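You operate a simulated robot arm through the tools that you are given. There is no shell and no other tool. Be economical: measure what you need, move in short steps, check, and stop when the job is done.

Carry out the task below with a simulated robot arm. There is one attempt and no reset: what you move stays moved.

Task
Clean both styli from the stand in the pot and hang each in the rack under its own number.
Fine: shut the lids again.

Only the result counts: the job must be done as asked and must still hold three seconds after the hand-in. Knocking over, shifting, dropping, spilling or breaking anything else fails it. Lids that push on must go on centred and level and be pressed home; caps that screw on are set level and turned clockwise until they are tight.

Robot
A 7-joint arm with a two-finger parallel gripper, fixed in place. Base frame: the origin is at the foot of the arm, x ahead of it, y to its left, z up; the work surface is at about z = 710. Lengths are in mm, angles in degrees, forces in N, time in s.
Its first joint turns from -166.0 to 166.0 degrees. Payload 4.4 kg.
Tool frame: the origin (TCP) lies between the finger pads and is the grasp point; the fingertips stand 23 mm ahead of it; z points along the fingers, y is the line along which they close. Largest opening 94 mm; finger width 38, thickness 10; the body of the gripper, 54 by 96 mm, starts 39 mm behind the TCP.
Orientation is that of the tool frame in the base frame, as [roll, pitch, yaw] about the fixed x, y, z axes, in that order (R = Rz(yaw) Ry(pitch) Rx(roll)). With the fingers straight down and closing along the base's y, the tool's x points along the base's -x, its y along +y and its z along -z.

Tools
- The arm moves only by the tool send_rows. Its argument "increments" is one flat list of numbers, 7 for each row, row after row: the shift along the tool's x, y, z in mm, then the turn, a rotation vector about the tool's x, y, z in degrees, then the gripper command, from -1 (shut) to 1 (fully open), values between in proportion. In form: [tx, ty, tz, ax, ay, az, claw, tx, ty, tz, ax, ay, az, claw, ...]. A call has 1 to 8 rows; each row shifts and turns the commanded pose from where the row before left it, along the tool's axes as they then stand. A row lasts 0.2 s, in which the tool goes at most 50 mm and 8.6 degrees; a call with a longer step from one row to the next is refused whole, and so is a gripper value outside its range. A pose out of reach is approached as far as the arm can. The call stops where the force on the tool passes 40 N (or 10 N more than at its start, if that is more) or the arm is blocked; 0.2 s more then pass. The fingers move at their own pace (about 72 mm/s each) and stop on an object; they squeeze with about 42 N. The grip force told is the motor's: it shows also when the fingers shut on nothing. Time passes only in rows, and 0.2 s behind the last, so rows that do not move let the fingers close. It gives the time, the measured TCP pose, the force on the tool (base axes), the opening and the grip force at its end, in the units of the frame above (readings bear some noise), with the torque about the TCP (base axes, N m) and any sound that the robot's microphone picked up.
- Cameras (640 x 400 px; columns grow to the right, rows downward): "scene" is fixed at [59.4, -645.5, 1388.4]; the picture's right is [0.86, -0.50, 0.00], its down [-0.18, -0.31, -0.93] and it looks along [0.47, 0.81, -0.36] (base axes); focal length 371 px, centre (320, 200). "wrist" rides on the gripper at [86, 16, -75] in the tool frame; the picture's right is [-0.18, 0.98, 0.00], its down [-0.58, -0.11, -0.81] and it looks along [-0.79, -0.15, 0.59] (tool axes); focal length 243 px, centre (320, 200). There is no depth. A picture from a camera that has moved, and an enlarged one, comes with that camera's place and axes in the base frame and with its lens. The place of the scene camera against the robot may be out by one fixed shift of up to 12 mm in any direction.
- snapshot(camera): a new picture of that camera. No time passes.
- enlarge(camera, box): a new picture of the part [left, top, right, bottom] of that camera's present view, enlarged. No time passes.
- close_job(): hands the job in; it is judged then, once.

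Go step by step. Nothing tells you positions but the pictures and the camera data: compare them with the known pose of the tool, close in by small moves and look again before you grip or let go. The budget is 120 turns and 76 pictures, counting those below and the enlarged ones. Unless the task says otherwise, let go and move clear before handing in, and close with one line.

The tools are called as a command line: name --argument value ..., lists and objects as JSON in quotes. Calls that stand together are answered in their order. send_rows: Moves the arm, as the interface text tells. Its arguments: {"type":"object","properties":{"increments":{"type":"array"}},"required":["increments"]} The other tools are called the same way: snapshot (camera) takes a picture; enlarge (camera, box) takes an enlarged picture of a part of a camera's view; close_job () hands the job in.

At the start:

```text
t: 0.0
eef_pos: [683.4, -12.3, 1142.7]
orientation: [-180.0, 0.0, -180.0]
contact_force: [-0.1, 0.9, 0.5]
wrist_torque: [0.01, 0.01, -0.02]
gripper_width: 94.3
finger_force: 0.1
```

scene: 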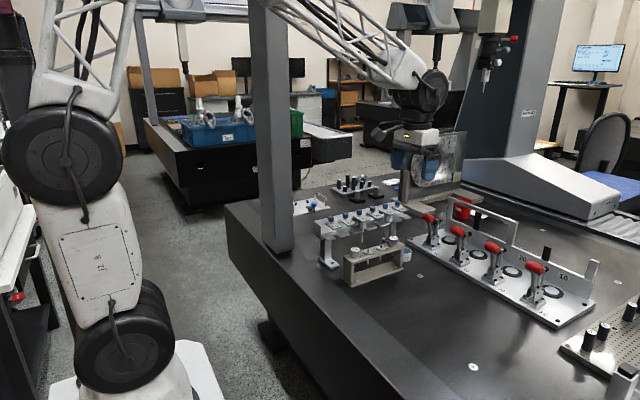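
wrist: 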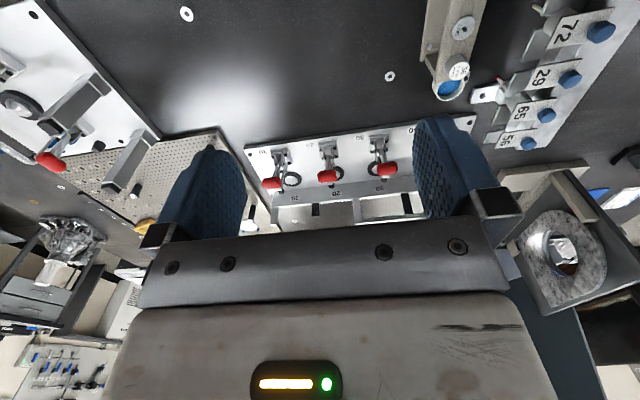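

I see a rack with numbered hooks, a stand with vials/styli near it, and clamps further away. I'll enlarge the relevant areas first.

enlarge --camera "scene" --box '[280, 160, 440, 300]'

enlarge --camera "wrist" --box '[380, 0, 640, 170]'

enlarge --camera "scene" --box '[400, 180, 640, 380]'

```text
2.86 times, centred on (360, 230) of scene
camera zoom: at [59.4, -645.5, 1388.4], right [0.86, -0.5, 0.0], down [-0.18, -0.31, -0.93], along [0.47, 0.81, -0.36], focal length 1060 px, centre (206, 114)
```

zoom: 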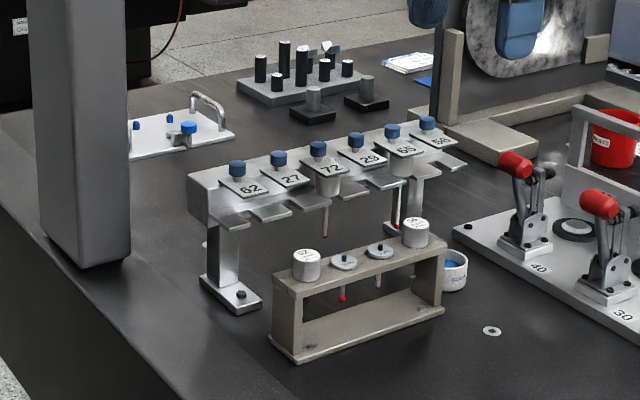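

```text
2.35 times, centred on (510, 85) of wrist
camera zoom: at [597.3, 4.3, 1217.5], right [0.18, 0.98, 0.0], down [0.58, -0.11, 0.81], along [0.79, -0.15, -0.59], focal length 571 px, centre (-127, 471)
```

zoom: 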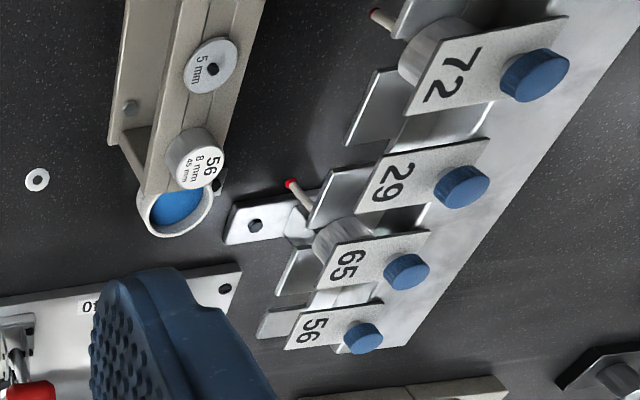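

```text
2.00 times, centred on (520, 280) of scene
camera zoom: at [59.4, -645.5, 1388.4], right [0.86, -0.5, 0.0], down [-0.18, -0.31, -0.93], along [0.47, 0.81, -0.36], focal length 742 px, centre (-80, 40)
```

zoom: 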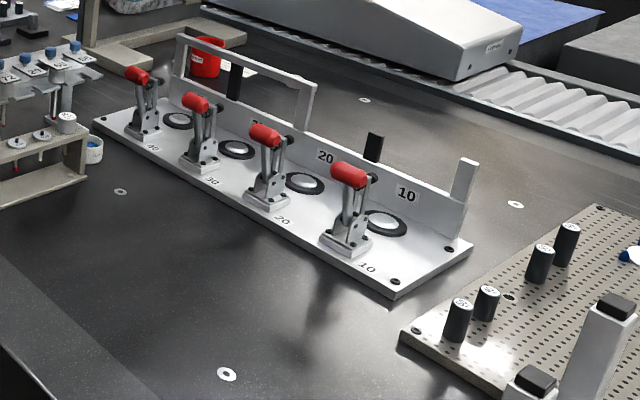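

send_rows --increments '[13, 37, 18, 0, 0, 0, 1, 13, 37, 18, 0, 0, 0, 1, 13, 37, 18, 0, 0, 0, 1, 13, 37, 18, 0, 0, 0, 1, 13, 37, 18, 0, 0, 0, 1]'

snapshot --camera "wrist"

```text
t: 1.2
eef_pos: [616.4, 172.4, 1053.5]
orientation: [180.0, -0.1, -179.9]
contact_force: [0.0, 1.1, -0.2]
wrist_torque: [-0.01, 0.0, 0.0]
gripper_width: 94.0
finger_force: 0.1
```

```text
70 pictures are left
camera wrist: at [529.8, 189.3, 1127.8], right [0.18, 0.98, 0.0], down [0.58, -0.11, 0.81], along [0.79, -0.15, -0.59], focal length 243 px, centre (320, 200)
```

wrist: 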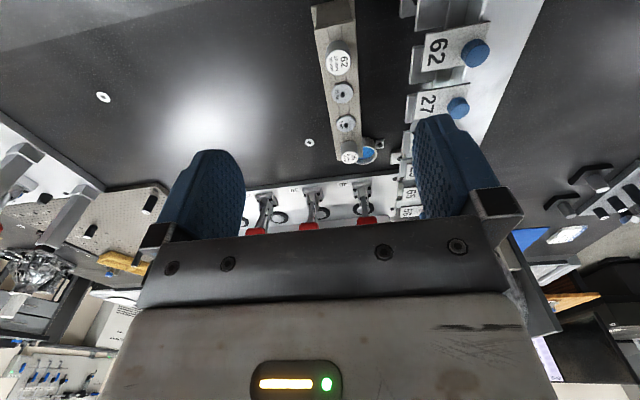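

enlarge --camera "wrist" --box '[290, 0, 510, 230]'

enlarge --camera "scene" --box '[340, 210, 420, 270]'

enlarge --camera "scene" --box '[315, 180, 415, 245]'

```text
1.74 times, centred on (400, 115) of wrist
camera zoom: at [529.8, 189.3, 1127.8], right [0.18, 0.98, 0.0], down [0.58, -0.11, 0.81], along [0.79, -0.15, -0.59], focal length 422 px, centre (181, 348)
```

zoom: 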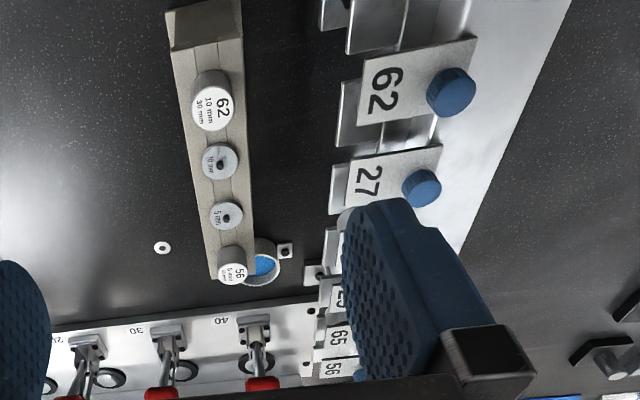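

```text
6.67 times, centred on (380, 240) of scene
camera zoom: at [59.4, -645.5, 1388.4], right [0.86, -0.5, 0.0], down [-0.18, -0.31, -0.93], along [0.47, 0.81, -0.36], focal length 2474 px, centre (-80, -67)
```

zoom: 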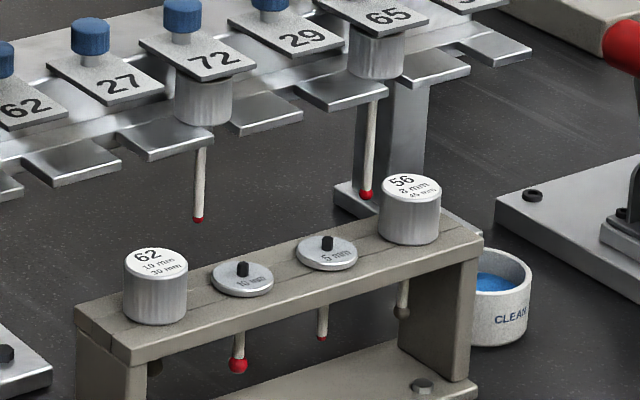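

```text
6.15 times, centred on (365, 212) of scene
camera zoom: at [59.4, -645.5, 1388.4], right [0.86, -0.5, 0.0], down [-0.18, -0.31, -0.93], along [0.47, 0.81, -0.36], focal length 2284 px, centre (43, 123)
```

zoom: 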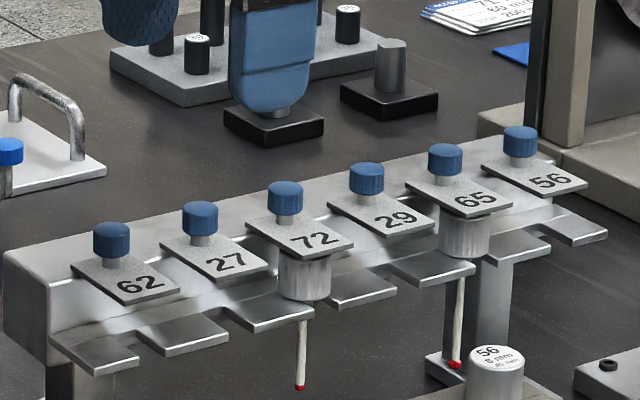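

send_rows --increments '[0, 0, 0, 0, 0, -8.5, 1, 0, 0, 0, 0, 0, -8.5, 1, 0, 0, 0, 0, 0, -8.5, 1, 0, 0, 0, 0, 0, -8.5, 1, 0, 0, 0, 0, 0, -8.5, 1, 0, 0, 0, 0, 0, -8.5, 1, 0, 0, 0, 0, 0, -8.5, 1, 0, 0, 0, 0, 0, -8.5, 1]'

send_rows --increments '[0, 0, 20, 0, 0, -7.4, 1, 0, 0, 20, 0, 0, -7.3, 1, 0, 0, 20, 0, 0, -7.3, 1]'

snapshot --camera "wrist"

```text
t: 3.0
eef_pos: [618.2, 171.5, 1051.2]
orientation: [180.0, 0.0, -111.9]
contact_force: [-0.8, -0.4, 0.1]
wrist_torque: [0.01, 0.04, 0.07]
gripper_width: 93.9
finger_force: 0.1
```

```text
t: 3.8
eef_pos: [618.8, 171.8, 993.1]
orientation: [-180.0, 0.0, -89.9]
contact_force: [0.0, -0.4, -1.0]
wrist_torque: [-0.01, -0.01, 0.0]
gripper_width: 94.0
finger_force: 0.0
```

```text
66 pictures are left
camera wrist: at [603.2, 85.7, 1068.2], right [-0.98, 0.18, 0.0], down [0.11, 0.58, 0.81], along [0.15, 0.79, -0.59], focal length 243 px, centre (320, 200)
```

wrist: 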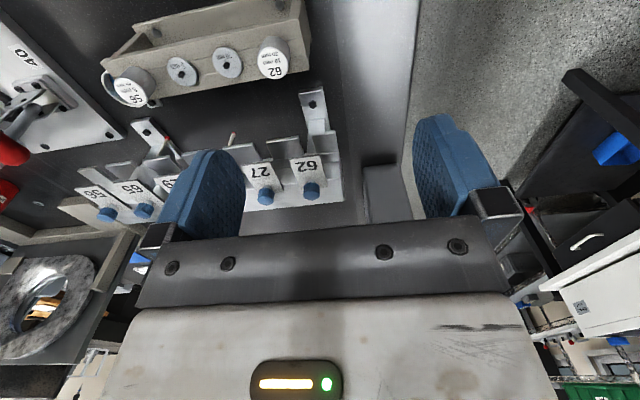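

enlarge --camera "wrist" --box '[230, 80, 360, 220]'

enlarge --camera "wrist" --box '[90, 10, 320, 130]'

```text
2.86 times, centred on (295, 150) of wrist
camera zoom: at [603.2, 85.7, 1068.2], right [-0.98, 0.18, 0.0], down [0.11, 0.58, 0.81], along [0.15, 0.79, -0.59], focal length 693 px, centre (391, 343)
```

zoom: 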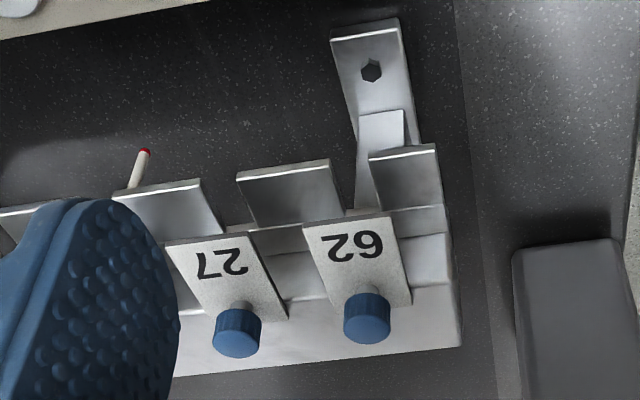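

```text
2.78 times, centred on (205, 70) of wrist
camera zoom: at [603.2, 85.7, 1068.2], right [-0.98, 0.18, 0.0], down [0.11, 0.58, 0.81], along [0.15, 0.79, -0.59], focal length 675 px, centre (640, 562)
```

zoom: 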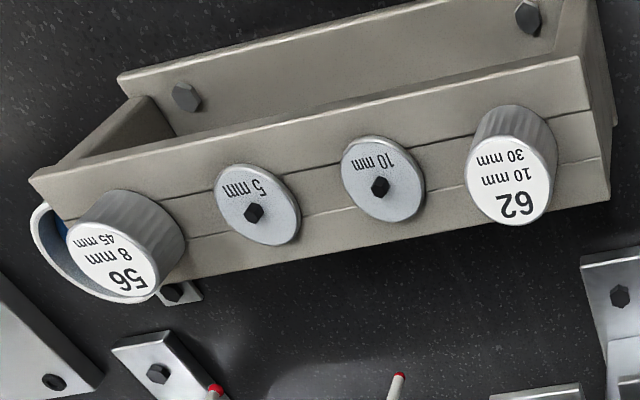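

enlarge --camera "wrist" --box '[275, 140, 335, 210]'

enlarge --camera "scene" --box '[318, 208, 358, 238]'

```text
5.71 times, centred on (305, 175) of wrist
camera zoom: at [603.2, 85.7, 1068.2], right [-0.98, 0.18, 0.0], down [0.11, 0.58, 0.81], along [0.15, 0.79, -0.59], focal length 1386 px, centre (406, 343)
```

zoom: 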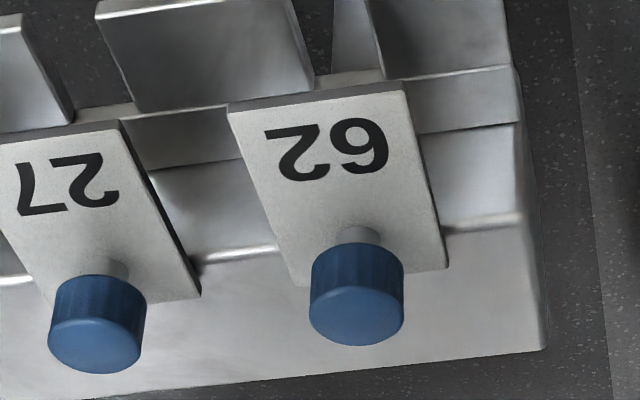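

```text
13.33 times, centred on (338, 223) of scene
camera zoom: at [59.4, -645.5, 1388.4], right [0.86, -0.5, 0.0], down [-0.18, -0.31, -0.93], along [0.47, 0.81, -0.36], focal length 4948 px, centre (80, -107)
```

zoom: 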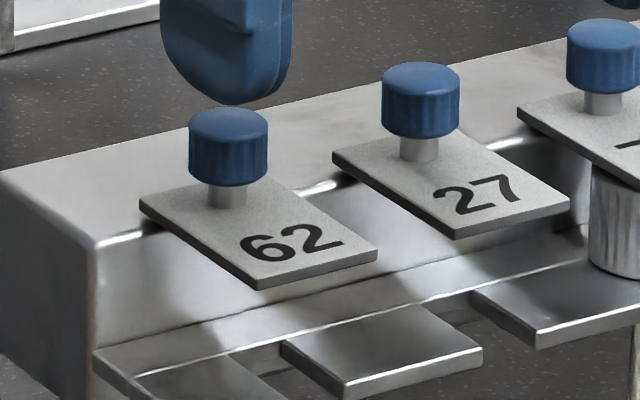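

The lids look like plates lying on the rail with blue knobs; I'll come above knob 62 with a narrower opening to check the position.

send_rows --increments '[-36, -9.5, 10, 0, 0, 0, -0.15, -36, -9.5, 10, 0, 0, 0, -0.15, -36, -9.5, 10, 0, 0, 0, -0.15, -35, -9.5, 10, 0, 0, 0, -0.15]'

snapshot --camera "wrist"

```text
t: 4.8
eef_pos: [657.6, 314.0, 953.9]
orientation: [-180.0, 0.0, -89.9]
contact_force: [0.9, 0.5, -0.4]
wrist_torque: [0.01, 0.0, 0.01]
gripper_width: 39.7
finger_force: 0.1
```

```text
61 pictures are left
camera wrist: at [641.5, 228.6, 1028.4], right [-0.98, 0.18, 0.0], down [0.11, 0.58, 0.81], along [0.15, 0.79, -0.59], focal length 243 px, centre (320, 200)
```

wrist: 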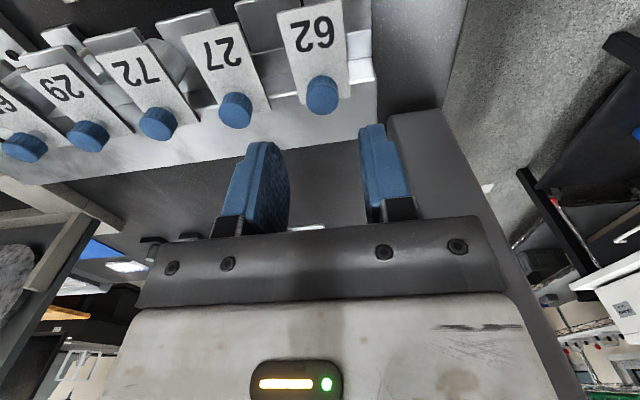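

send_rows --increments '[1, 1, 25, 0, 0, 0, -0.15, 0.7, 0.6, 20, 0, 0, 0, -0.15, 0, 0, 9.5, 0, 0, 0, -0.15]'

enlarge --camera "wrist" --box '[220, 80, 420, 220]'

enlarge --camera "scene" --box '[308, 188, 368, 238]'

```text
t: 5.6
eef_pos: [654.3, 314.9, 899.2]
orientation: [-180.0, 0.0, -90.0]
contact_force: [-0.6, -0.7, -0.4]
wrist_torque: [0.0, -0.02, -0.01]
gripper_width: 39.9
finger_force: 0.1
```

```text
2.86 times, centred on (320, 150) of wrist
camera zoom: at [638.9, 228.7, 973.6], right [-0.98, 0.18, 0.0], down [0.11, 0.58, 0.81], along [0.15, 0.79, -0.59], focal length 693 px, centre (320, 343)
```

zoom: 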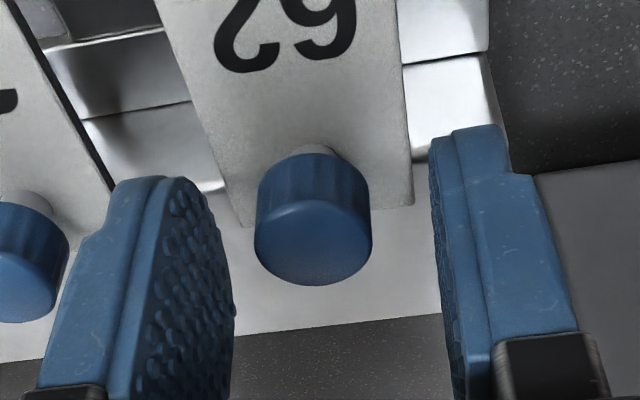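

```text
8.00 times, centred on (338, 213) of scene
camera zoom: at [59.4, -645.5, 1388.4], right [0.86, -0.5, 0.0], down [-0.18, -0.31, -0.93], along [0.47, 0.81, -0.36], focal length 2969 px, centre (176, 96)
```

zoom: 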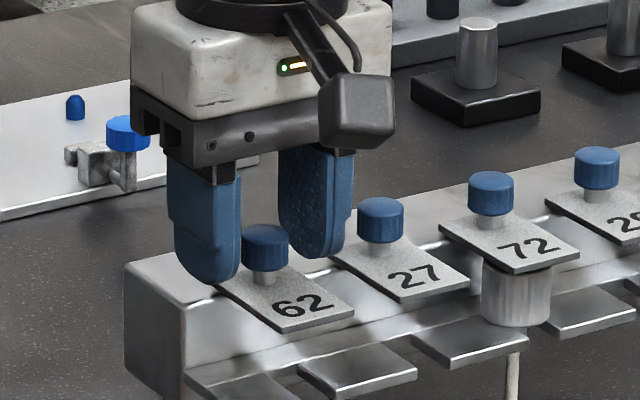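

send_rows --increments '[3, -1.3, 0, 0, 0, 0, -0.15, 0, 0, 0, 0, 0, -0.5, 0, 0, 0, 0, 0, -1, 0, 0, 0, 0, 0, -1]'

```text
refused: increments must hold 7 numbers for each row
```

send_rows --increments '[3, -1.3, 0, 0, 0, 0, -0.15, 0, 0, 0, 0, 0, 0, -0.5, 0, 0, 0, 0, 0, 0, -1, 0, 0, 0, 0, 0, 0, -1]'

```text
t: 6.6
eef_pos: [654.8, 311.4, 898.3]
orientation: [-180.0, 0.0, -90.0]
contact_force: [-25.5, 3.2, 9.7]
wrist_torque: [0.05, 0.36, -0.03]
gripper_width: 19.4
finger_force: 42.4
```

send_rows --increments '[0, 1, 0, 0, 0, 0, -1]'

```text
t: 7.0
eef_pos: [656.1, 311.2, 898.5]
orientation: [-179.9, 0.0, -90.0]
contact_force: [-14.3, 2.4, 6.5]
wrist_torque: [-0.3, 0.2, 0.03]
gripper_width: 19.3
finger_force: 41.9
```

Force relaxes; one more bit, then a gentle test of pulling the lid back (+y).

send_rows --increments '[0, 1.2, 0.4, 0, 0, 0, -1]'

send_rows --increments '[-1, 0, 0, 0, 0, 0, -1, -1, 0, 0, 0, 0, 0, -1, -1, 0, 0, 0, 0, 0, -1]'

```text
t: 7.4
eef_pos: [655.8, 312.1, 897.5]
orientation: [-179.8, 0.2, -90.0]
contact_force: [22.2, -1.9, 0.5]
wrist_torque: [-0.5, -0.28, 0.02]
gripper_width: 19.4
finger_force: 42.5
```

```text
t: 8.1
eef_pos: [654.8, 312.3, 898.0]
orientation: [-179.9, 0.0, -90.0]
contact_force: [13.6, -1.3, -0.8]
wrist_torque: [-0.06, -0.15, 0.03]
gripper_width: 19.6
finger_force: 42.0
stopped in row 3: the force on the tool passed its limit at 42 N (the readings are from after the stop); the commanded pose is now the measured one
```

send_rows --increments '[0, 0, 0, 0, 0, 3, -1, 0, 0, 0, 0, 0, 3, -1]'

enlarge --camera "scene" --box '[308, 188, 368, 238]'

```text
t: 8.7
eef_pos: [654.7, 312.5, 897.7]
orientation: [-179.8, 0.1, -96.2]
contact_force: [33.4, -1.5, 0.1]
wrist_torque: [-0.2, -0.36, 0.08]
gripper_width: 19.3
finger_force: 42.5
```

```text
8.00 times, centred on (338, 213) of scene
camera zoom: at [59.4, -645.5, 1388.4], right [0.86, -0.5, 0.0], down [-0.18, -0.31, -0.93], along [0.47, 0.81, -0.36], focal length 2969 px, centre (176, 96)
```

zoom: 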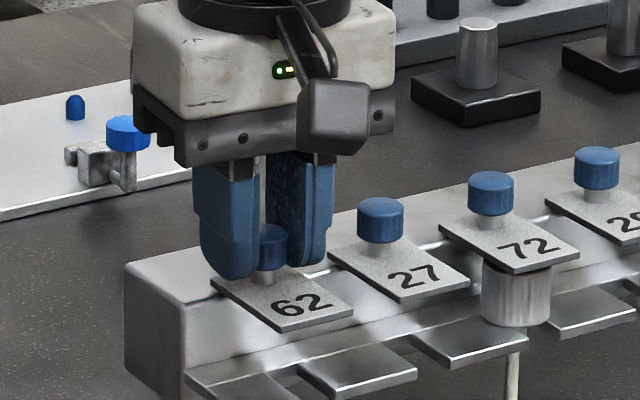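

The knob turns easily, so the lid swings about its post. I'll relieve side force and keep turning clockwise.

send_rows --increments '[0, -1, 0, 0, 0, 0, -1]'

send_rows --increments '[0, 0, 0, 0, 0, 6, -1, 0, 0, 0, 0, 0, 6, -1, 0, 0, 0, 0, 0, 6, -1]'

enlarge --camera "scene" --box '[308, 188, 368, 238]'

```text
t: 9.1
eef_pos: [654.3, 312.4, 899.1]
orientation: [-179.9, 0.2, -96.0]
contact_force: [25.7, -0.7, -1.0]
wrist_torque: [0.34, -0.33, -0.11]
gripper_width: 19.1
finger_force: 41.9
```

```text
t: 9.8
eef_pos: [656.7, 312.4, 898.2]
orientation: [-179.9, 0.1, -114.1]
contact_force: [19.1, -0.7, 1.0]
wrist_torque: [0.02, -0.2, 0.3]
gripper_width: 19.6
finger_force: 41.7
```

```text
8.00 times, centred on (338, 213) of scene
camera zoom: at [59.4, -645.5, 1388.4], right [0.86, -0.5, 0.0], down [-0.18, -0.31, -0.93], along [0.47, 0.81, -0.36], focal length 2969 px, centre (176, 96)
```

zoom: 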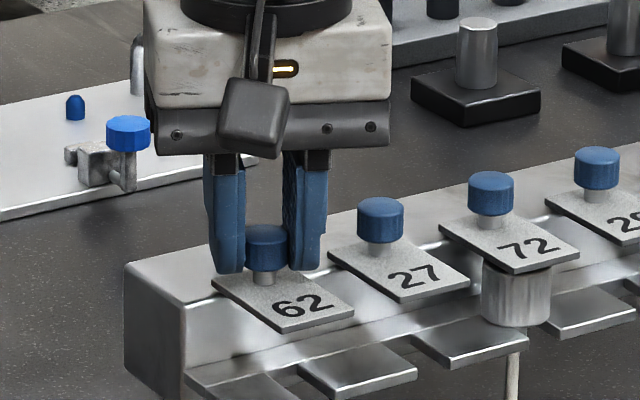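

The knob slips and the lid stays put, so not a swing. I'll turn back, then test a small lift.

send_rows --increments '[0, 0, 0, 0, 0, -8, -1, 0, 0, 0, 0, 0, -8, -1, 0, 0, 0, 0, 0, -8, -1]'

send_rows --increments '[0, 0, -1, 0, 0, 0, -1, 0, 0, -1, 0, 0, 0, -1, 0, 0, -1, 0, 0, 0, -1]'

enlarge --camera "scene" --box '[308, 188, 368, 238]'

```text
t: 10.7
eef_pos: [655.5, 312.9, 897.9]
orientation: [-180.0, 0.1, -89.9]
contact_force: [-2.2, 0.5, 0.4]
wrist_torque: [0.06, 0.05, -0.25]
gripper_width: 19.4
finger_force: 42.0
```

```text
t: 11.4
eef_pos: [654.6, 312.6, 900.4]
orientation: [-180.0, 0.0, -90.1]
contact_force: [5.4, -0.2, -15.1]
wrist_torque: [0.04, -0.02, 0.02]
gripper_width: 19.4
finger_force: 41.8
```

```text
8.00 times, centred on (338, 213) of scene
camera zoom: at [59.4, -645.5, 1388.4], right [0.86, -0.5, 0.0], down [-0.18, -0.31, -0.93], along [0.47, 0.81, -0.36], focal length 2969 px, centre (176, 96)
```

zoom: 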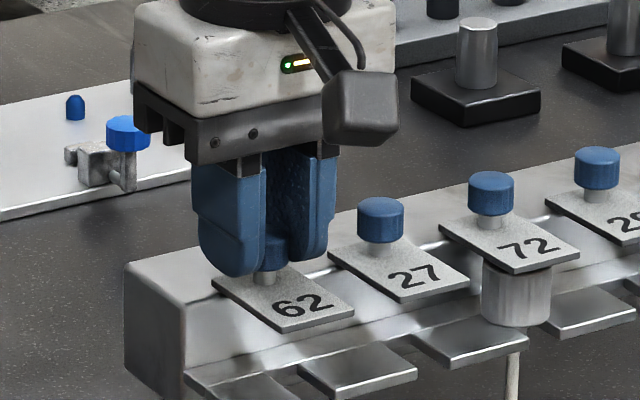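

send_rows --increments '[0, 0, 2.5, 0, 0, 0, -1]'

send_rows --increments '[1, 0, 0, 0, 0, 0, -1, 1, 0, 0, 0, 0, 0, -1, 1, 0, 0, 0, 0, 0, -1, 1, 0, 0, 0, 0, 0, -1]'

```text
t: 11.8
eef_pos: [655.0, 312.9, 901.3]
orientation: [-179.8, 0.1, -90.1]
contact_force: [-20.8, -1.9, 0.9]
wrist_torque: [-0.69, 0.47, -0.03]
gripper_width: 19.0
finger_force: 41.5
```

```text
t: 12.4
eef_pos: [655.5, 312.9, 901.4]
orientation: [-179.9, 0.1, -89.9]
contact_force: [-9.6, 6.2, 2.6]
wrist_torque: [0.06, 0.2, 0.02]
gripper_width: 19.3
finger_force: 41.4
stopped in row 2: the force on the tool passed its limit at 42 N (the readings are from after the stop); the commanded pose is now the measured one
```

send_rows --increments '[0, 0, 0, 0, 0, 0, -0.45, 0, 0, 0, 0, 0, 0, -0.45, 0, 0, 3.5, 0, 0, 0, -0.45, 0, 0, 0, 0, 0, 0, -0.45]'

enlarge --camera "wrist" --box '[260, 80, 380, 180]'

```text
t: 13.4
eef_pos: [656.3, 312.5, 897.0]
orientation: [-179.8, 0.1, -90.0]
contact_force: [-0.2, -0.1, 0.1]
wrist_torque: [0.02, -0.02, -0.01]
gripper_width: 26.0
finger_force: 0.2
```

```text
4.00 times, centred on (320, 130) of wrist
camera zoom: at [639.5, 226.0, 971.3], right [-0.98, 0.18, 0.0], down [0.11, 0.58, 0.81], along [0.15, 0.79, -0.59], focal length 970 px, centre (320, 480)
```

zoom: 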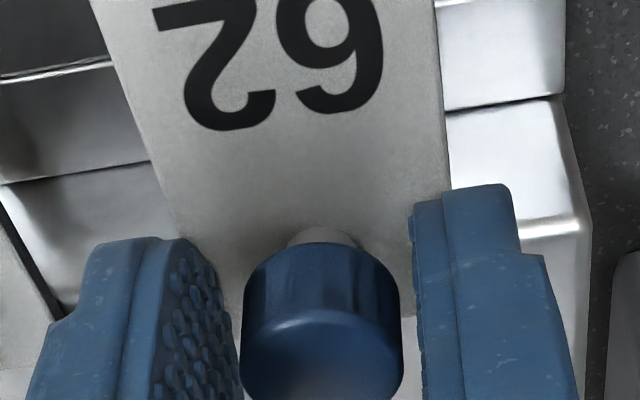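

send_rows --increments '[0, 0, 0, 0, 0, 0, -1, 0, 0, 0, 0, 0, 0, -1, 0, 0, -1, 0, 0, 0, -1, 0, 0, -1, 0, 0, 0, -1, 0, 0, -1, 0, 0, 0, -1, 0, 0, -1, 0, 0, 0, -1]'

enlarge --camera "wrist" --box '[260, 80, 380, 180]'

```text
t: 14.8
eef_pos: [655.4, 311.6, 899.3]
orientation: [-179.9, 0.0, -89.9]
contact_force: [5.0, -1.2, -14.4]
wrist_torque: [0.0, -0.04, -0.02]
gripper_width: 19.9
finger_force: 41.8
```

```text
4.00 times, centred on (320, 130) of wrist
camera zoom: at [639.3, 225.8, 974.9], right [-0.98, 0.18, 0.0], down [0.11, 0.58, 0.81], along [0.15, 0.79, -0.59], focal length 970 px, centre (320, 480)
```

zoom: 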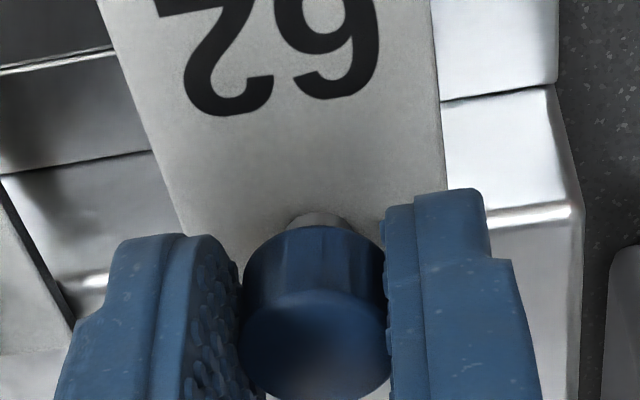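

Lifting by the knob slips without moving the lid. I'll straddle the lid plate itself near its front and test swinging or lifting there.

send_rows --increments '[0, 0, 0, 0, 0, 0, -0.04, 0, 0, 0, 0, 0, 0, -0.04, 0, 0, -30, 0, 0, 0, -0.04, 34, 0, 0, 0, 0, 0, -0.04, 0, 0, 27, 0, 0, 0, -0.04, 0, 0, 0, 0, 0, 0, -0.04]'

enlarge --camera "wrist" --box '[240, 100, 400, 220]'

enlarge --camera "scene" --box '[308, 188, 368, 238]'

```text
t: 16.2
eef_pos: [656.0, 276.8, 904.1]
orientation: [-179.9, 0.1, -90.0]
contact_force: [-0.2, 0.8, 0.2]
wrist_torque: [0.0, 0.02, 0.0]
gripper_width: 44.8
finger_force: 0.2
```

```text
3.33 times, centred on (320, 160) of wrist
camera zoom: at [640.6, 191.3, 978.4], right [-0.98, 0.18, 0.0], down [0.11, 0.58, 0.81], along [0.15, 0.79, -0.59], focal length 809 px, centre (320, 333)
```

zoom: 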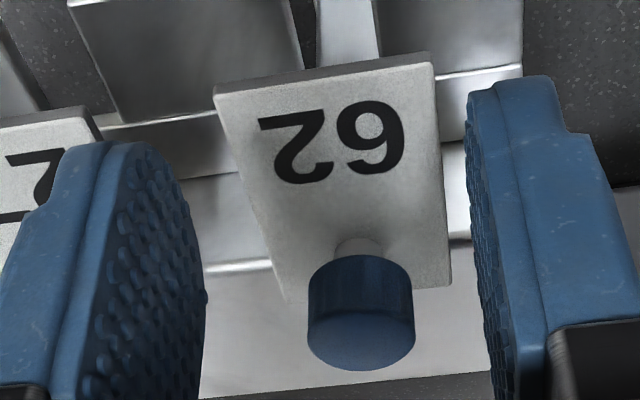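

```text
8.00 times, centred on (338, 213) of scene
camera zoom: at [59.4, -645.5, 1388.4], right [0.86, -0.5, 0.0], down [-0.18, -0.31, -0.93], along [0.47, 0.81, -0.36], focal length 2969 px, centre (176, 96)
```

zoom: 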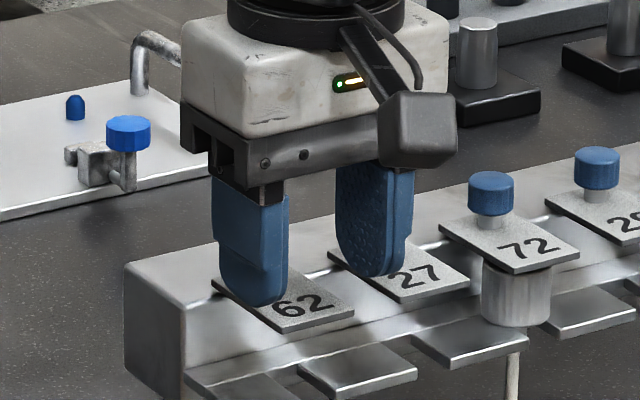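

send_rows --increments '[0, 0, 10, 0, 0, 0, -0.04, 0, 0, 8, 0, 0, 0, -0.04, 0, 0, 0, 0, 0, 0, -0.2, 0, 0, 0, 0, 0, 0, -0.2]'

enlarge --camera "wrist" --box '[240, 80, 400, 200]'

```text
t: 17.2
eef_pos: [656.1, 279.0, 885.8]
orientation: [-179.9, 0.1, -89.9]
contact_force: [-0.1, 0.0, -0.1]
wrist_torque: [0.01, 0.02, -0.01]
gripper_width: 37.7
finger_force: 0.4
```

```text
3.33 times, centred on (320, 140) of wrist
camera zoom: at [640.1, 192.3, 960.1], right [-0.98, 0.18, 0.0], down [0.11, 0.58, 0.81], along [0.15, 0.79, -0.59], focal length 809 px, centre (320, 400)
```

zoom: 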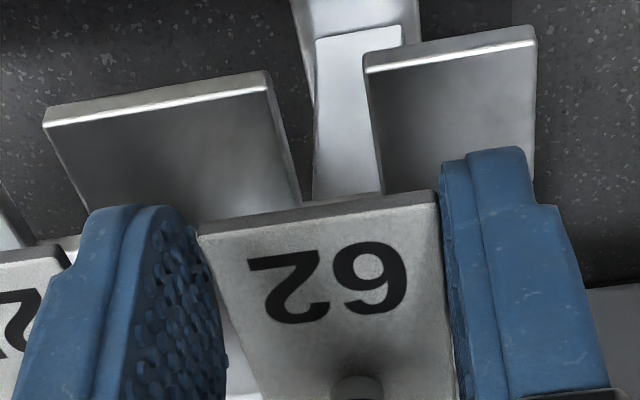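

send_rows --increments '[0, 1.5, 0, 0, 0, 0, -0.2, 0, 1.5, 0, 0, 0, 0, -0.2, 0, 1.5, 0, 0, 0, 0, -0.2]'

enlarge --camera "wrist" --box '[240, 80, 400, 200]'

```text
t: 18.0
eef_pos: [651.4, 276.6, 886.0]
orientation: [-179.8, 0.1, -90.0]
contact_force: [11.8, 0.4, -3.3]
wrist_torque: [0.04, -0.13, -0.07]
gripper_width: 42.9
finger_force: 6.0
```

```text
3.33 times, centred on (320, 140) of wrist
camera zoom: at [635.6, 192.1, 960.1], right [-0.98, 0.18, 0.0], down [0.11, 0.58, 0.81], along [0.15, 0.79, -0.59], focal length 809 px, centre (320, 400)
```

zoom: 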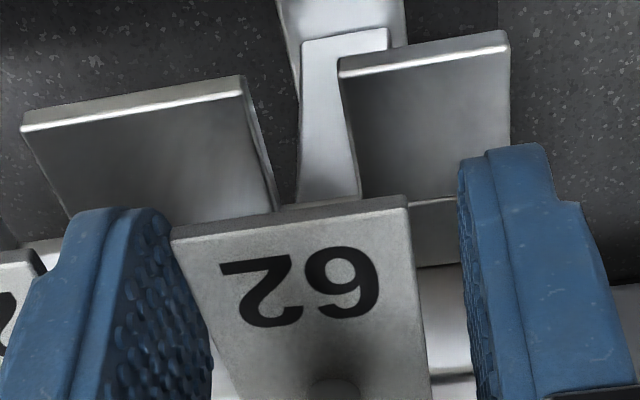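

send_rows --increments '[0, -4.5, 0, 0, 0, 0, -0.1, 0, 0, 0, 0, 0, 0, -0.4, 0, 0, 0, 0, 0, 0, -0.5, 0, 0, 0, 0, 0, 0, -0.5]'

send_rows --increments '[0, 0, -1, 0, 0, 0, -0.5, 0, 0, -1, 0, 0, 0, -0.5, 0, 0, -1, 0, 0, 0, -0.5, 0, 0, -1, 0, 0, 0, -0.5]'

enlarge --camera "scene" --box '[308, 188, 368, 238]'

```text
t: 19.0
eef_pos: [654.6, 276.7, 885.7]
orientation: [-180.0, 0.1, -90.0]
contact_force: [-22.1, 0.2, 6.4]
wrist_torque: [0.02, 0.5, 0.04]
gripper_width: 35.7
finger_force: 41.6
```

```text
t: 20.0
eef_pos: [655.5, 277.2, 889.3]
orientation: [-179.8, 0.1, -90.0]
contact_force: [-28.9, -1.0, -10.0]
wrist_torque: [-0.21, 0.43, 0.14]
gripper_width: 36.8
finger_force: 15.0
```

```text
8.00 times, centred on (338, 213) of scene
camera zoom: at [59.4, -645.5, 1388.4], right [0.86, -0.5, 0.0], down [-0.18, -0.31, -0.93], along [0.47, 0.81, -0.36], focal length 2969 px, centre (176, 96)
```

zoom: 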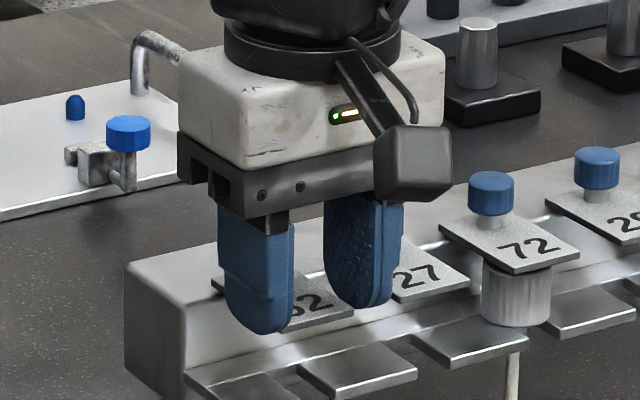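

The lid didn't budge here either. I'll release and look closer at the pot, the occupied slots and the surroundings before testing more.

send_rows --increments '[0, 0, 0, 0, 0, 0, 0.0, 0, 0, 0, 0, 0, 0, 0.0, 0, 0, -40, 0, 0, 0, 0.0, 0, 0, -40, 0, 0, 0, 0.0, 40, 0, 0, 0, 0, 0, 0, 40, 0, 0, 0, 0, 0, 0]'

enlarge --camera "scene" --box '[385, 235, 425, 265]'

enlarge --camera "scene" --box '[345, 190, 415, 240]'

enlarge --camera "wrist" --box '[100, 0, 360, 160]'

```text
t: 21.4
eef_pos: [657.1, 197.0, 970.0]
orientation: [-179.8, 0.1, -90.0]
contact_force: [0.6, -1.0, 0.4]
wrist_torque: [0.01, 0.01, 0.0]
gripper_width: 47.2
finger_force: 0.0
```

```text
13.33 times, centred on (405, 250) of scene
camera zoom: at [59.4, -645.5, 1388.4], right [0.86, -0.5, 0.0], down [-0.18, -0.31, -0.93], along [0.47, 0.81, -0.36], focal length 4948 px, centre (-813, -467)
```

zoom: 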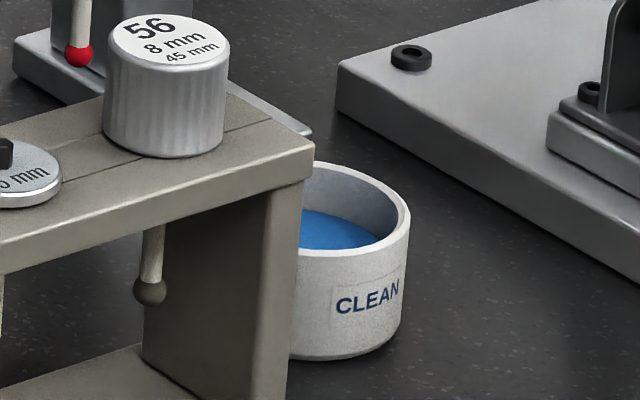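

```text
8.00 times, centred on (380, 215) of scene
camera zoom: at [59.4, -645.5, 1388.4], right [0.86, -0.5, 0.0], down [-0.18, -0.31, -0.93], along [0.47, 0.81, -0.36], focal length 2969 px, centre (-160, 80)
```

zoom: 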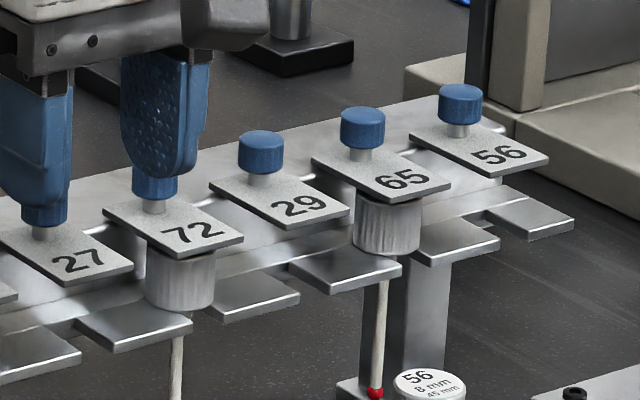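

```text
2.46 times, centred on (230, 80) of wrist
camera zoom: at [641.2, 110.8, 1044.2], right [-0.98, 0.18, 0.0], down [0.11, 0.58, 0.81], along [0.15, 0.79, -0.59], focal length 597 px, centre (542, 495)
```

zoom: 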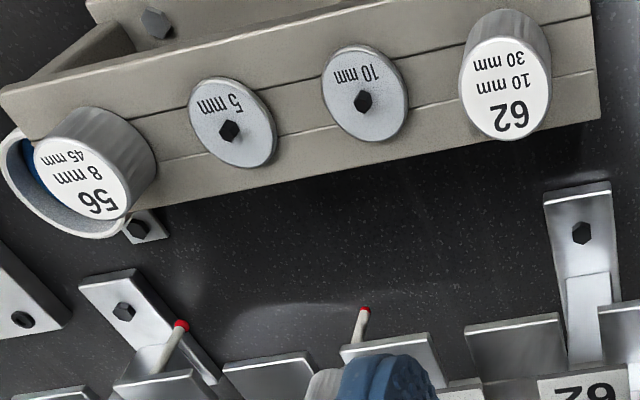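

The plates don't slide, swing or lift by knob friction. I'll test a hinge at the rear by pushing the knob backward (+y) with closed fingers.

send_rows --increments '[-40, 0, 20, 0, 0, 0, -1, -28, 0, 25, 0, 0, 0, -1, 0, 0, 23, 0, 0, 0, -1, 0, 0, 0, 0, 0, 0, -1]'

enlarge --camera "wrist" --box '[240, 60, 400, 180]'

```text
t: 22.4
eef_pos: [656.0, 265.6, 900.2]
orientation: [-179.9, 0.1, -90.0]
contact_force: [0.1, 1.1, 0.8]
wrist_torque: [0.01, 0.04, 0.01]
gripper_width: 0.0
finger_force: 41.7
```

```text
3.33 times, centred on (320, 120) of wrist
camera zoom: at [641.1, 179.9, 975.4], right [-0.98, 0.18, 0.0], down [0.11, 0.58, 0.81], along [0.15, 0.79, -0.59], focal length 809 px, centre (320, 467)
```

zoom: 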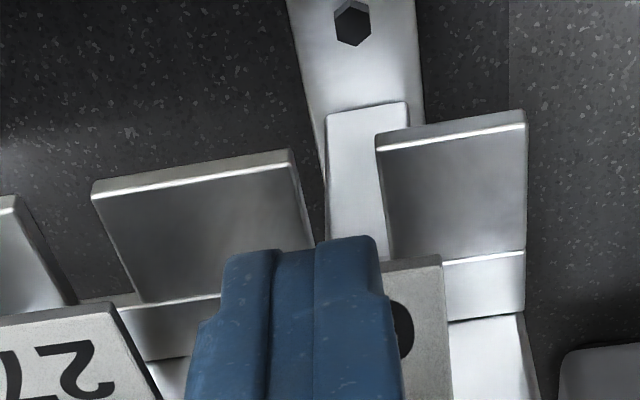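

send_rows --increments '[-5, 0, 0, 0, 0, 0, -1, -5, 0, 0, 0, 0, 0, -1, -3, 0, 0, 0, 0, 0, -1, -2, 0, 0, 0, 0, 0, -1, -2, 0, 0, 0, 0, 0, -1, -2, 0, 0, 0, 0, 0, -1, -2, 0, 0, 0, 0, 0, -1, -2, 0, 0, 0, 0, 0, -1]'

enlarge --camera "scene" --box '[308, 188, 368, 238]'

```text
t: 24.2
eef_pos: [655.7, 289.3, 902.1]
orientation: [-179.8, 0.2, -89.9]
contact_force: [0.1, -0.1, -0.4]
wrist_torque: [0.0, -0.03, -0.01]
gripper_width: 0.0
finger_force: 41.4
```

```text
8.00 times, centred on (338, 213) of scene
camera zoom: at [59.4, -645.5, 1388.4], right [0.86, -0.5, 0.0], down [-0.18, -0.31, -0.93], along [0.47, 0.81, -0.36], focal length 2969 px, centre (176, 96)
```

zoom: 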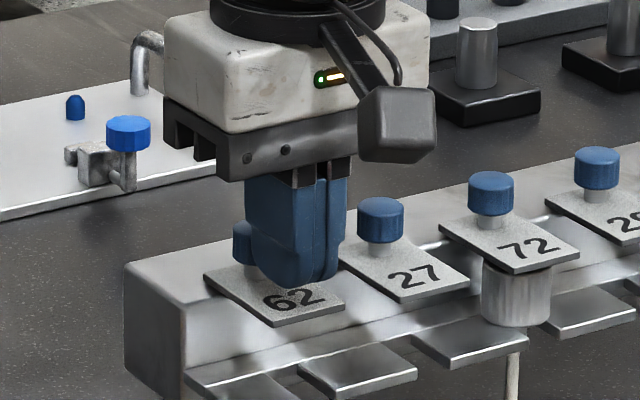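

The lid is sliding back with almost no force — it's a slider. I'll keep pushing.

send_rows --increments '[-5, 0, 0, 0, 0, 0, -1, -5, 0, 0, 0, 0, 0, -1, -5, 0, 0, 0, 0, 0, -1, -5, 0, 0, 0, 0, 0, -1, -5, 0, 0, 0, 0, 0, -1, -5, 0, 0, 0, 0, 0, -1, -3, 0, 0, 0, 0, 0, -1, -3, 0, 0, 0, 0, 0, -1]'

enlarge --camera "scene" --box '[308, 188, 368, 238]'

```text
t: 26.0
eef_pos: [656.6, 324.9, 900.8]
orientation: [-179.7, 0.1, -90.0]
contact_force: [-0.1, -1.6, -1.2]
wrist_torque: [-0.04, -0.02, 0.01]
gripper_width: 0.1
finger_force: 42.1
```

```text
8.00 times, centred on (338, 213) of scene
camera zoom: at [59.4, -645.5, 1388.4], right [0.86, -0.5, 0.0], down [-0.18, -0.31, -0.93], along [0.47, 0.81, -0.36], focal length 2969 px, centre (176, 96)
```

zoom: 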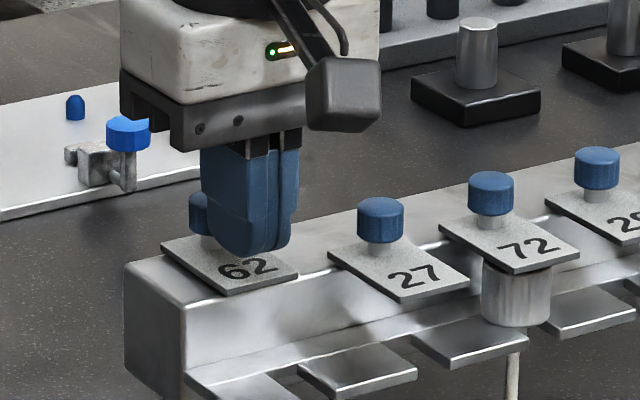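

Lid 62 is open. Now over to lid 56.

send_rows --increments '[12, 0, 0, 0, 0, 0, -1, 10, 0, -30, 0, 0, 0, -1, 15, -45, -20, 0, 0, 0, -1, 15, -45, 0, 0, 0, 0, -1, 15, -45, 0, 0, 0, 0, -1, 10, -45, 0, 0, 0, 0, -1, 10, -45, 0, 0, 0, 0, -1, 10, -45, 0, 0, 0, 0, -1]'

snapshot --camera "wrist"

```text
refused: row 3 steps farther than a row can; nothing moved
```

```text
42 pictures are left
camera wrist: at [639.8, 239.2, 976.7], right [-0.98, 0.18, 0.0], down [0.11, 0.58, 0.81], along [0.15, 0.79, -0.59], focal length 243 px, centre (320, 200)
```

wrist: 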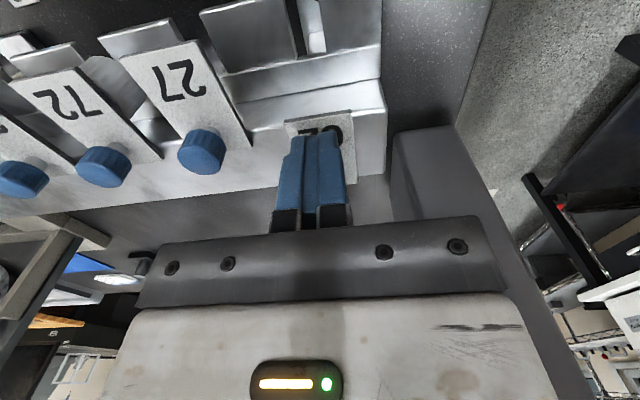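

send_rows --increments '[12, 0, 0, 0, 0, 0, -1, 13, 0, -40, 0, 0, 0, -1, 15, -40, -10, 0, 0, 0, -1, 15, -44, 0, 0, 0, 0, -1, 10, -44, 0, 0, 0, 0, -1, 10, -44, 0, 0, 0, 0, -1, 0, -44, 0, 0, 0, 0, -1, 0, -40, 0, 0, 0, 0, -1]'

snapshot --camera "wrist"

```text
t: 27.8
eef_pos: [913.1, 250.4, 955.4]
orientation: [-179.8, 0.2, -90.0]
contact_force: [-0.6, -0.1, 0.6]
wrist_torque: [-0.02, -0.02, 0.0]
gripper_width: 0.0
finger_force: 41.3
```

```text
41 pictures are left
camera wrist: at [897.9, 166.0, 1030.2], right [-0.98, 0.18, 0.0], down [0.11, 0.58, 0.81], along [0.15, 0.79, -0.59], focal length 243 px, centre (320, 200)
```

wrist: 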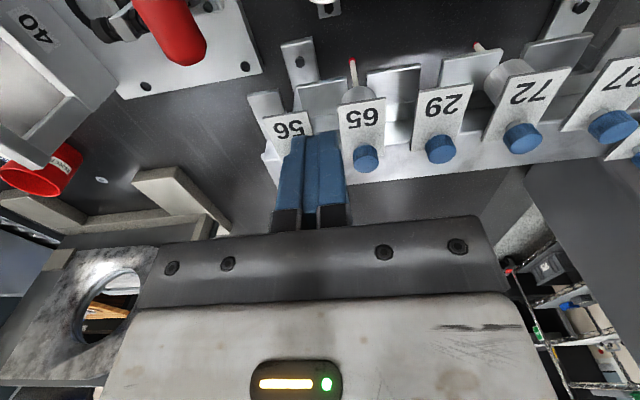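

send_rows --increments '[-10, -29, 0, 0, 0, 0, -1, -6, 0, 30, 0, 0, 0, -1, 0, 0, 25, 0, 0, 0, -1, -5, 0, 0, 0, 0, 0, -1, -5, 0, 0, 0, 0, 0, -1, -5, 0, 0, 0, 0, 0, -1]'

enlarge --camera "scene" --box '[370, 180, 430, 230]'

```text
t: 29.2
eef_pos: [941.1, 282.0, 896.3]
orientation: [-179.8, 0.2, -90.1]
contact_force: [-0.2, 0.3, 0.4]
wrist_torque: [-0.01, -0.03, -0.03]
gripper_width: 0.1
finger_force: 42.2
```

```text
8.00 times, centred on (400, 205) of scene
camera zoom: at [59.4, -645.5, 1388.4], right [0.86, -0.5, 0.0], down [-0.18, -0.31, -0.93], along [0.47, 0.81, -0.36], focal length 2969 px, centre (-320, 160)
```

zoom: 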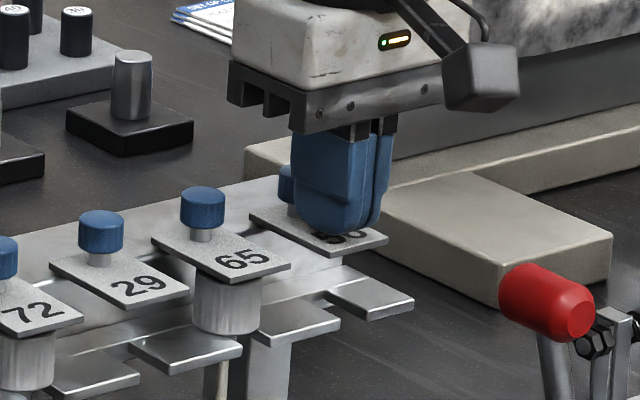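

send_rows --increments '[-5, 0, -2, 0, 0, 0, -1, -5, 0, 0, 0, 0, 0, -1, -5, 0, 0, 0, 0, 0, -1, -5, 0, 0, 0, 0, 0, -1, -5, 0, 0, 0, 0, 0, -1, -5, 0, 0, 0, 0, 0, -1, -5, 0, 0, 0, 0, 0, -1, -5, 0, 0, 0, 0, 0, -1]'

enlarge --camera "scene" --box '[370, 180, 430, 230]'

```text
t: 31.0
eef_pos: [941.2, 322.1, 899.8]
orientation: [-179.8, 0.1, -90.0]
contact_force: [-0.2, -1.2, -0.2]
wrist_torque: [-0.02, -0.02, -0.02]
gripper_width: 0.2
finger_force: 42.7
```

```text
8.00 times, centred on (400, 205) of scene
camera zoom: at [59.4, -645.5, 1388.4], right [0.86, -0.5, 0.0], down [-0.18, -0.31, -0.93], along [0.47, 0.81, -0.36], focal length 2969 px, centre (-320, 160)
```

zoom: 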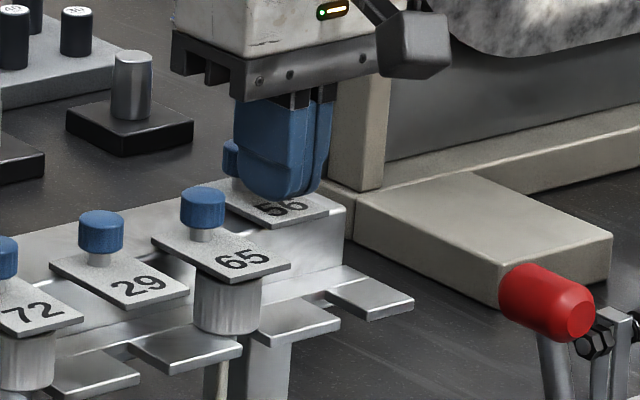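

Both lids are open. Now to stylus 62 in the stand.

send_rows --increments '[25, 0, 0, 0, 0, 0, 0.1, 20, 0, -40, 0, 0, 0, 0.1, 15, 42, -10, 0, 0, 0, 0.1, 15, 45, 0, 0, 0, 0, 0.1, 15, 45, 0, 0, 0, 0, 0.1, 15, 45, 0, 0, 0, 0, 0.1, 15, 45, 0, 0, 0, 0, 0.1, 18, 45, 0, 0, 0, 0, 0.1]'

send_rows --increments '[0, 11, 20, 0, 0, 0, 0.1]'

snapshot --camera "wrist"

```text
t: 32.8
eef_pos: [673.9, 180.2, 951.6]
orientation: [-179.9, 0.1, -90.1]
contact_force: [-0.7, -0.5, 0.8]
wrist_torque: [-0.01, -0.03, 0.03]
gripper_width: 51.5
finger_force: 0.1
```

```text
t: 33.2
eef_pos: [662.5, 181.1, 931.6]
orientation: [-179.8, 0.1, -90.0]
contact_force: [-0.1, 0.5, -0.2]
wrist_torque: [-0.01, 0.01, -0.02]
gripper_width: 51.4
finger_force: 0.1
```

```text
38 pictures are left
camera wrist: at [646.7, 95.0, 1005.6], right [-0.98, 0.18, 0.0], down [0.11, 0.58, 0.81], along [0.15, 0.79, -0.59], focal length 243 px, centre (320, 200)
```

wrist: 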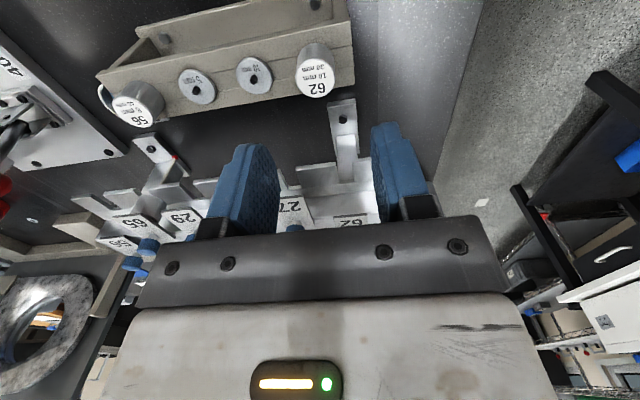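

send_rows --increments '[-1.5, -2.5, 30, 0, 0, 0, 0.1, -1.5, -2, 30, 0, 0, 0, 0.1]'

snapshot --camera "wrist"

enlarge --camera "scene" --box '[325, 215, 405, 275]'

```text
t: 33.8
eef_pos: [666.1, 185.6, 870.6]
orientation: [-179.8, 0.1, -90.1]
contact_force: [0.4, -0.6, -0.3]
wrist_torque: [0.03, -0.04, -0.03]
gripper_width: 51.7
finger_force: 0.1
```

```text
37 pictures are left
camera wrist: at [651.3, 99.6, 944.9], right [-0.98, 0.18, 0.0], down [0.11, 0.58, 0.81], along [0.15, 0.79, -0.59], focal length 243 px, centre (320, 200)
```

wrist: 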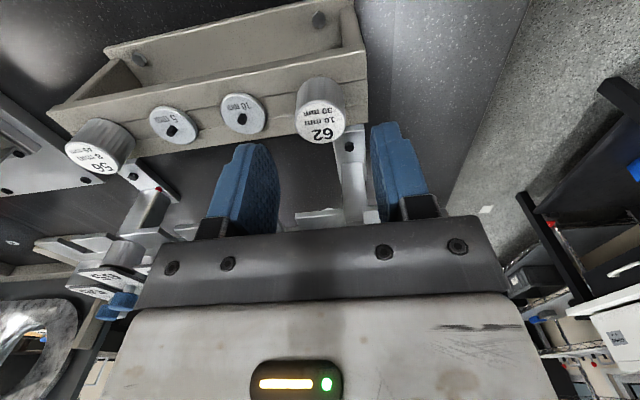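

```text
6.67 times, centred on (365, 245) of scene
camera zoom: at [59.4, -645.5, 1388.4], right [0.86, -0.5, 0.0], down [-0.18, -0.31, -0.93], along [0.47, 0.81, -0.36], focal length 2474 px, centre (20, -100)
```

zoom: 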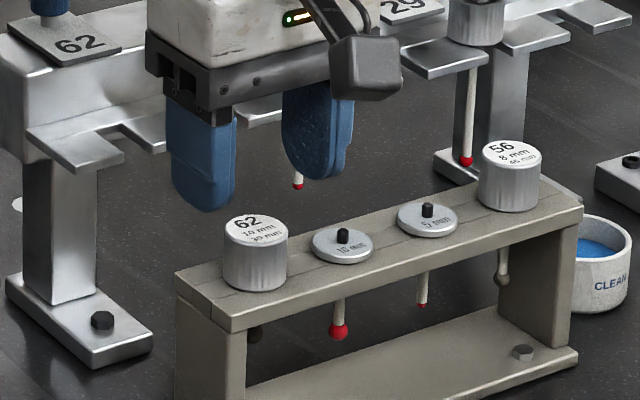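

send_rows --increments '[1, -1.1, 15, 0, 0, 0, -0.06, 0.8, 0, 14, 0, 0, 0, -0.06, 0, 0, 12, 0, 0, 0, -0.06, 0, 0, 0, 0, 0, 0, -0.06]'

enlarge --camera "wrist" --box '[220, 80, 420, 220]'

```text
t: 34.8
eef_pos: [668.9, 184.2, 828.0]
orientation: [-179.8, 0.1, -90.1]
contact_force: [0.4, -0.4, -0.1]
wrist_torque: [-0.02, -0.01, -0.03]
gripper_width: 44.1
finger_force: 0.0
```

```text
2.86 times, centred on (320, 150) of wrist
camera zoom: at [653.1, 98.7, 902.5], right [-0.98, 0.18, 0.0], down [0.11, 0.58, 0.81], along [0.15, 0.79, -0.59], focal length 693 px, centre (320, 343)
```

zoom: 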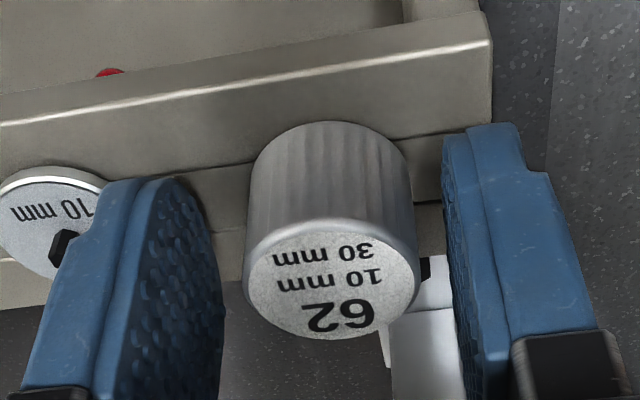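

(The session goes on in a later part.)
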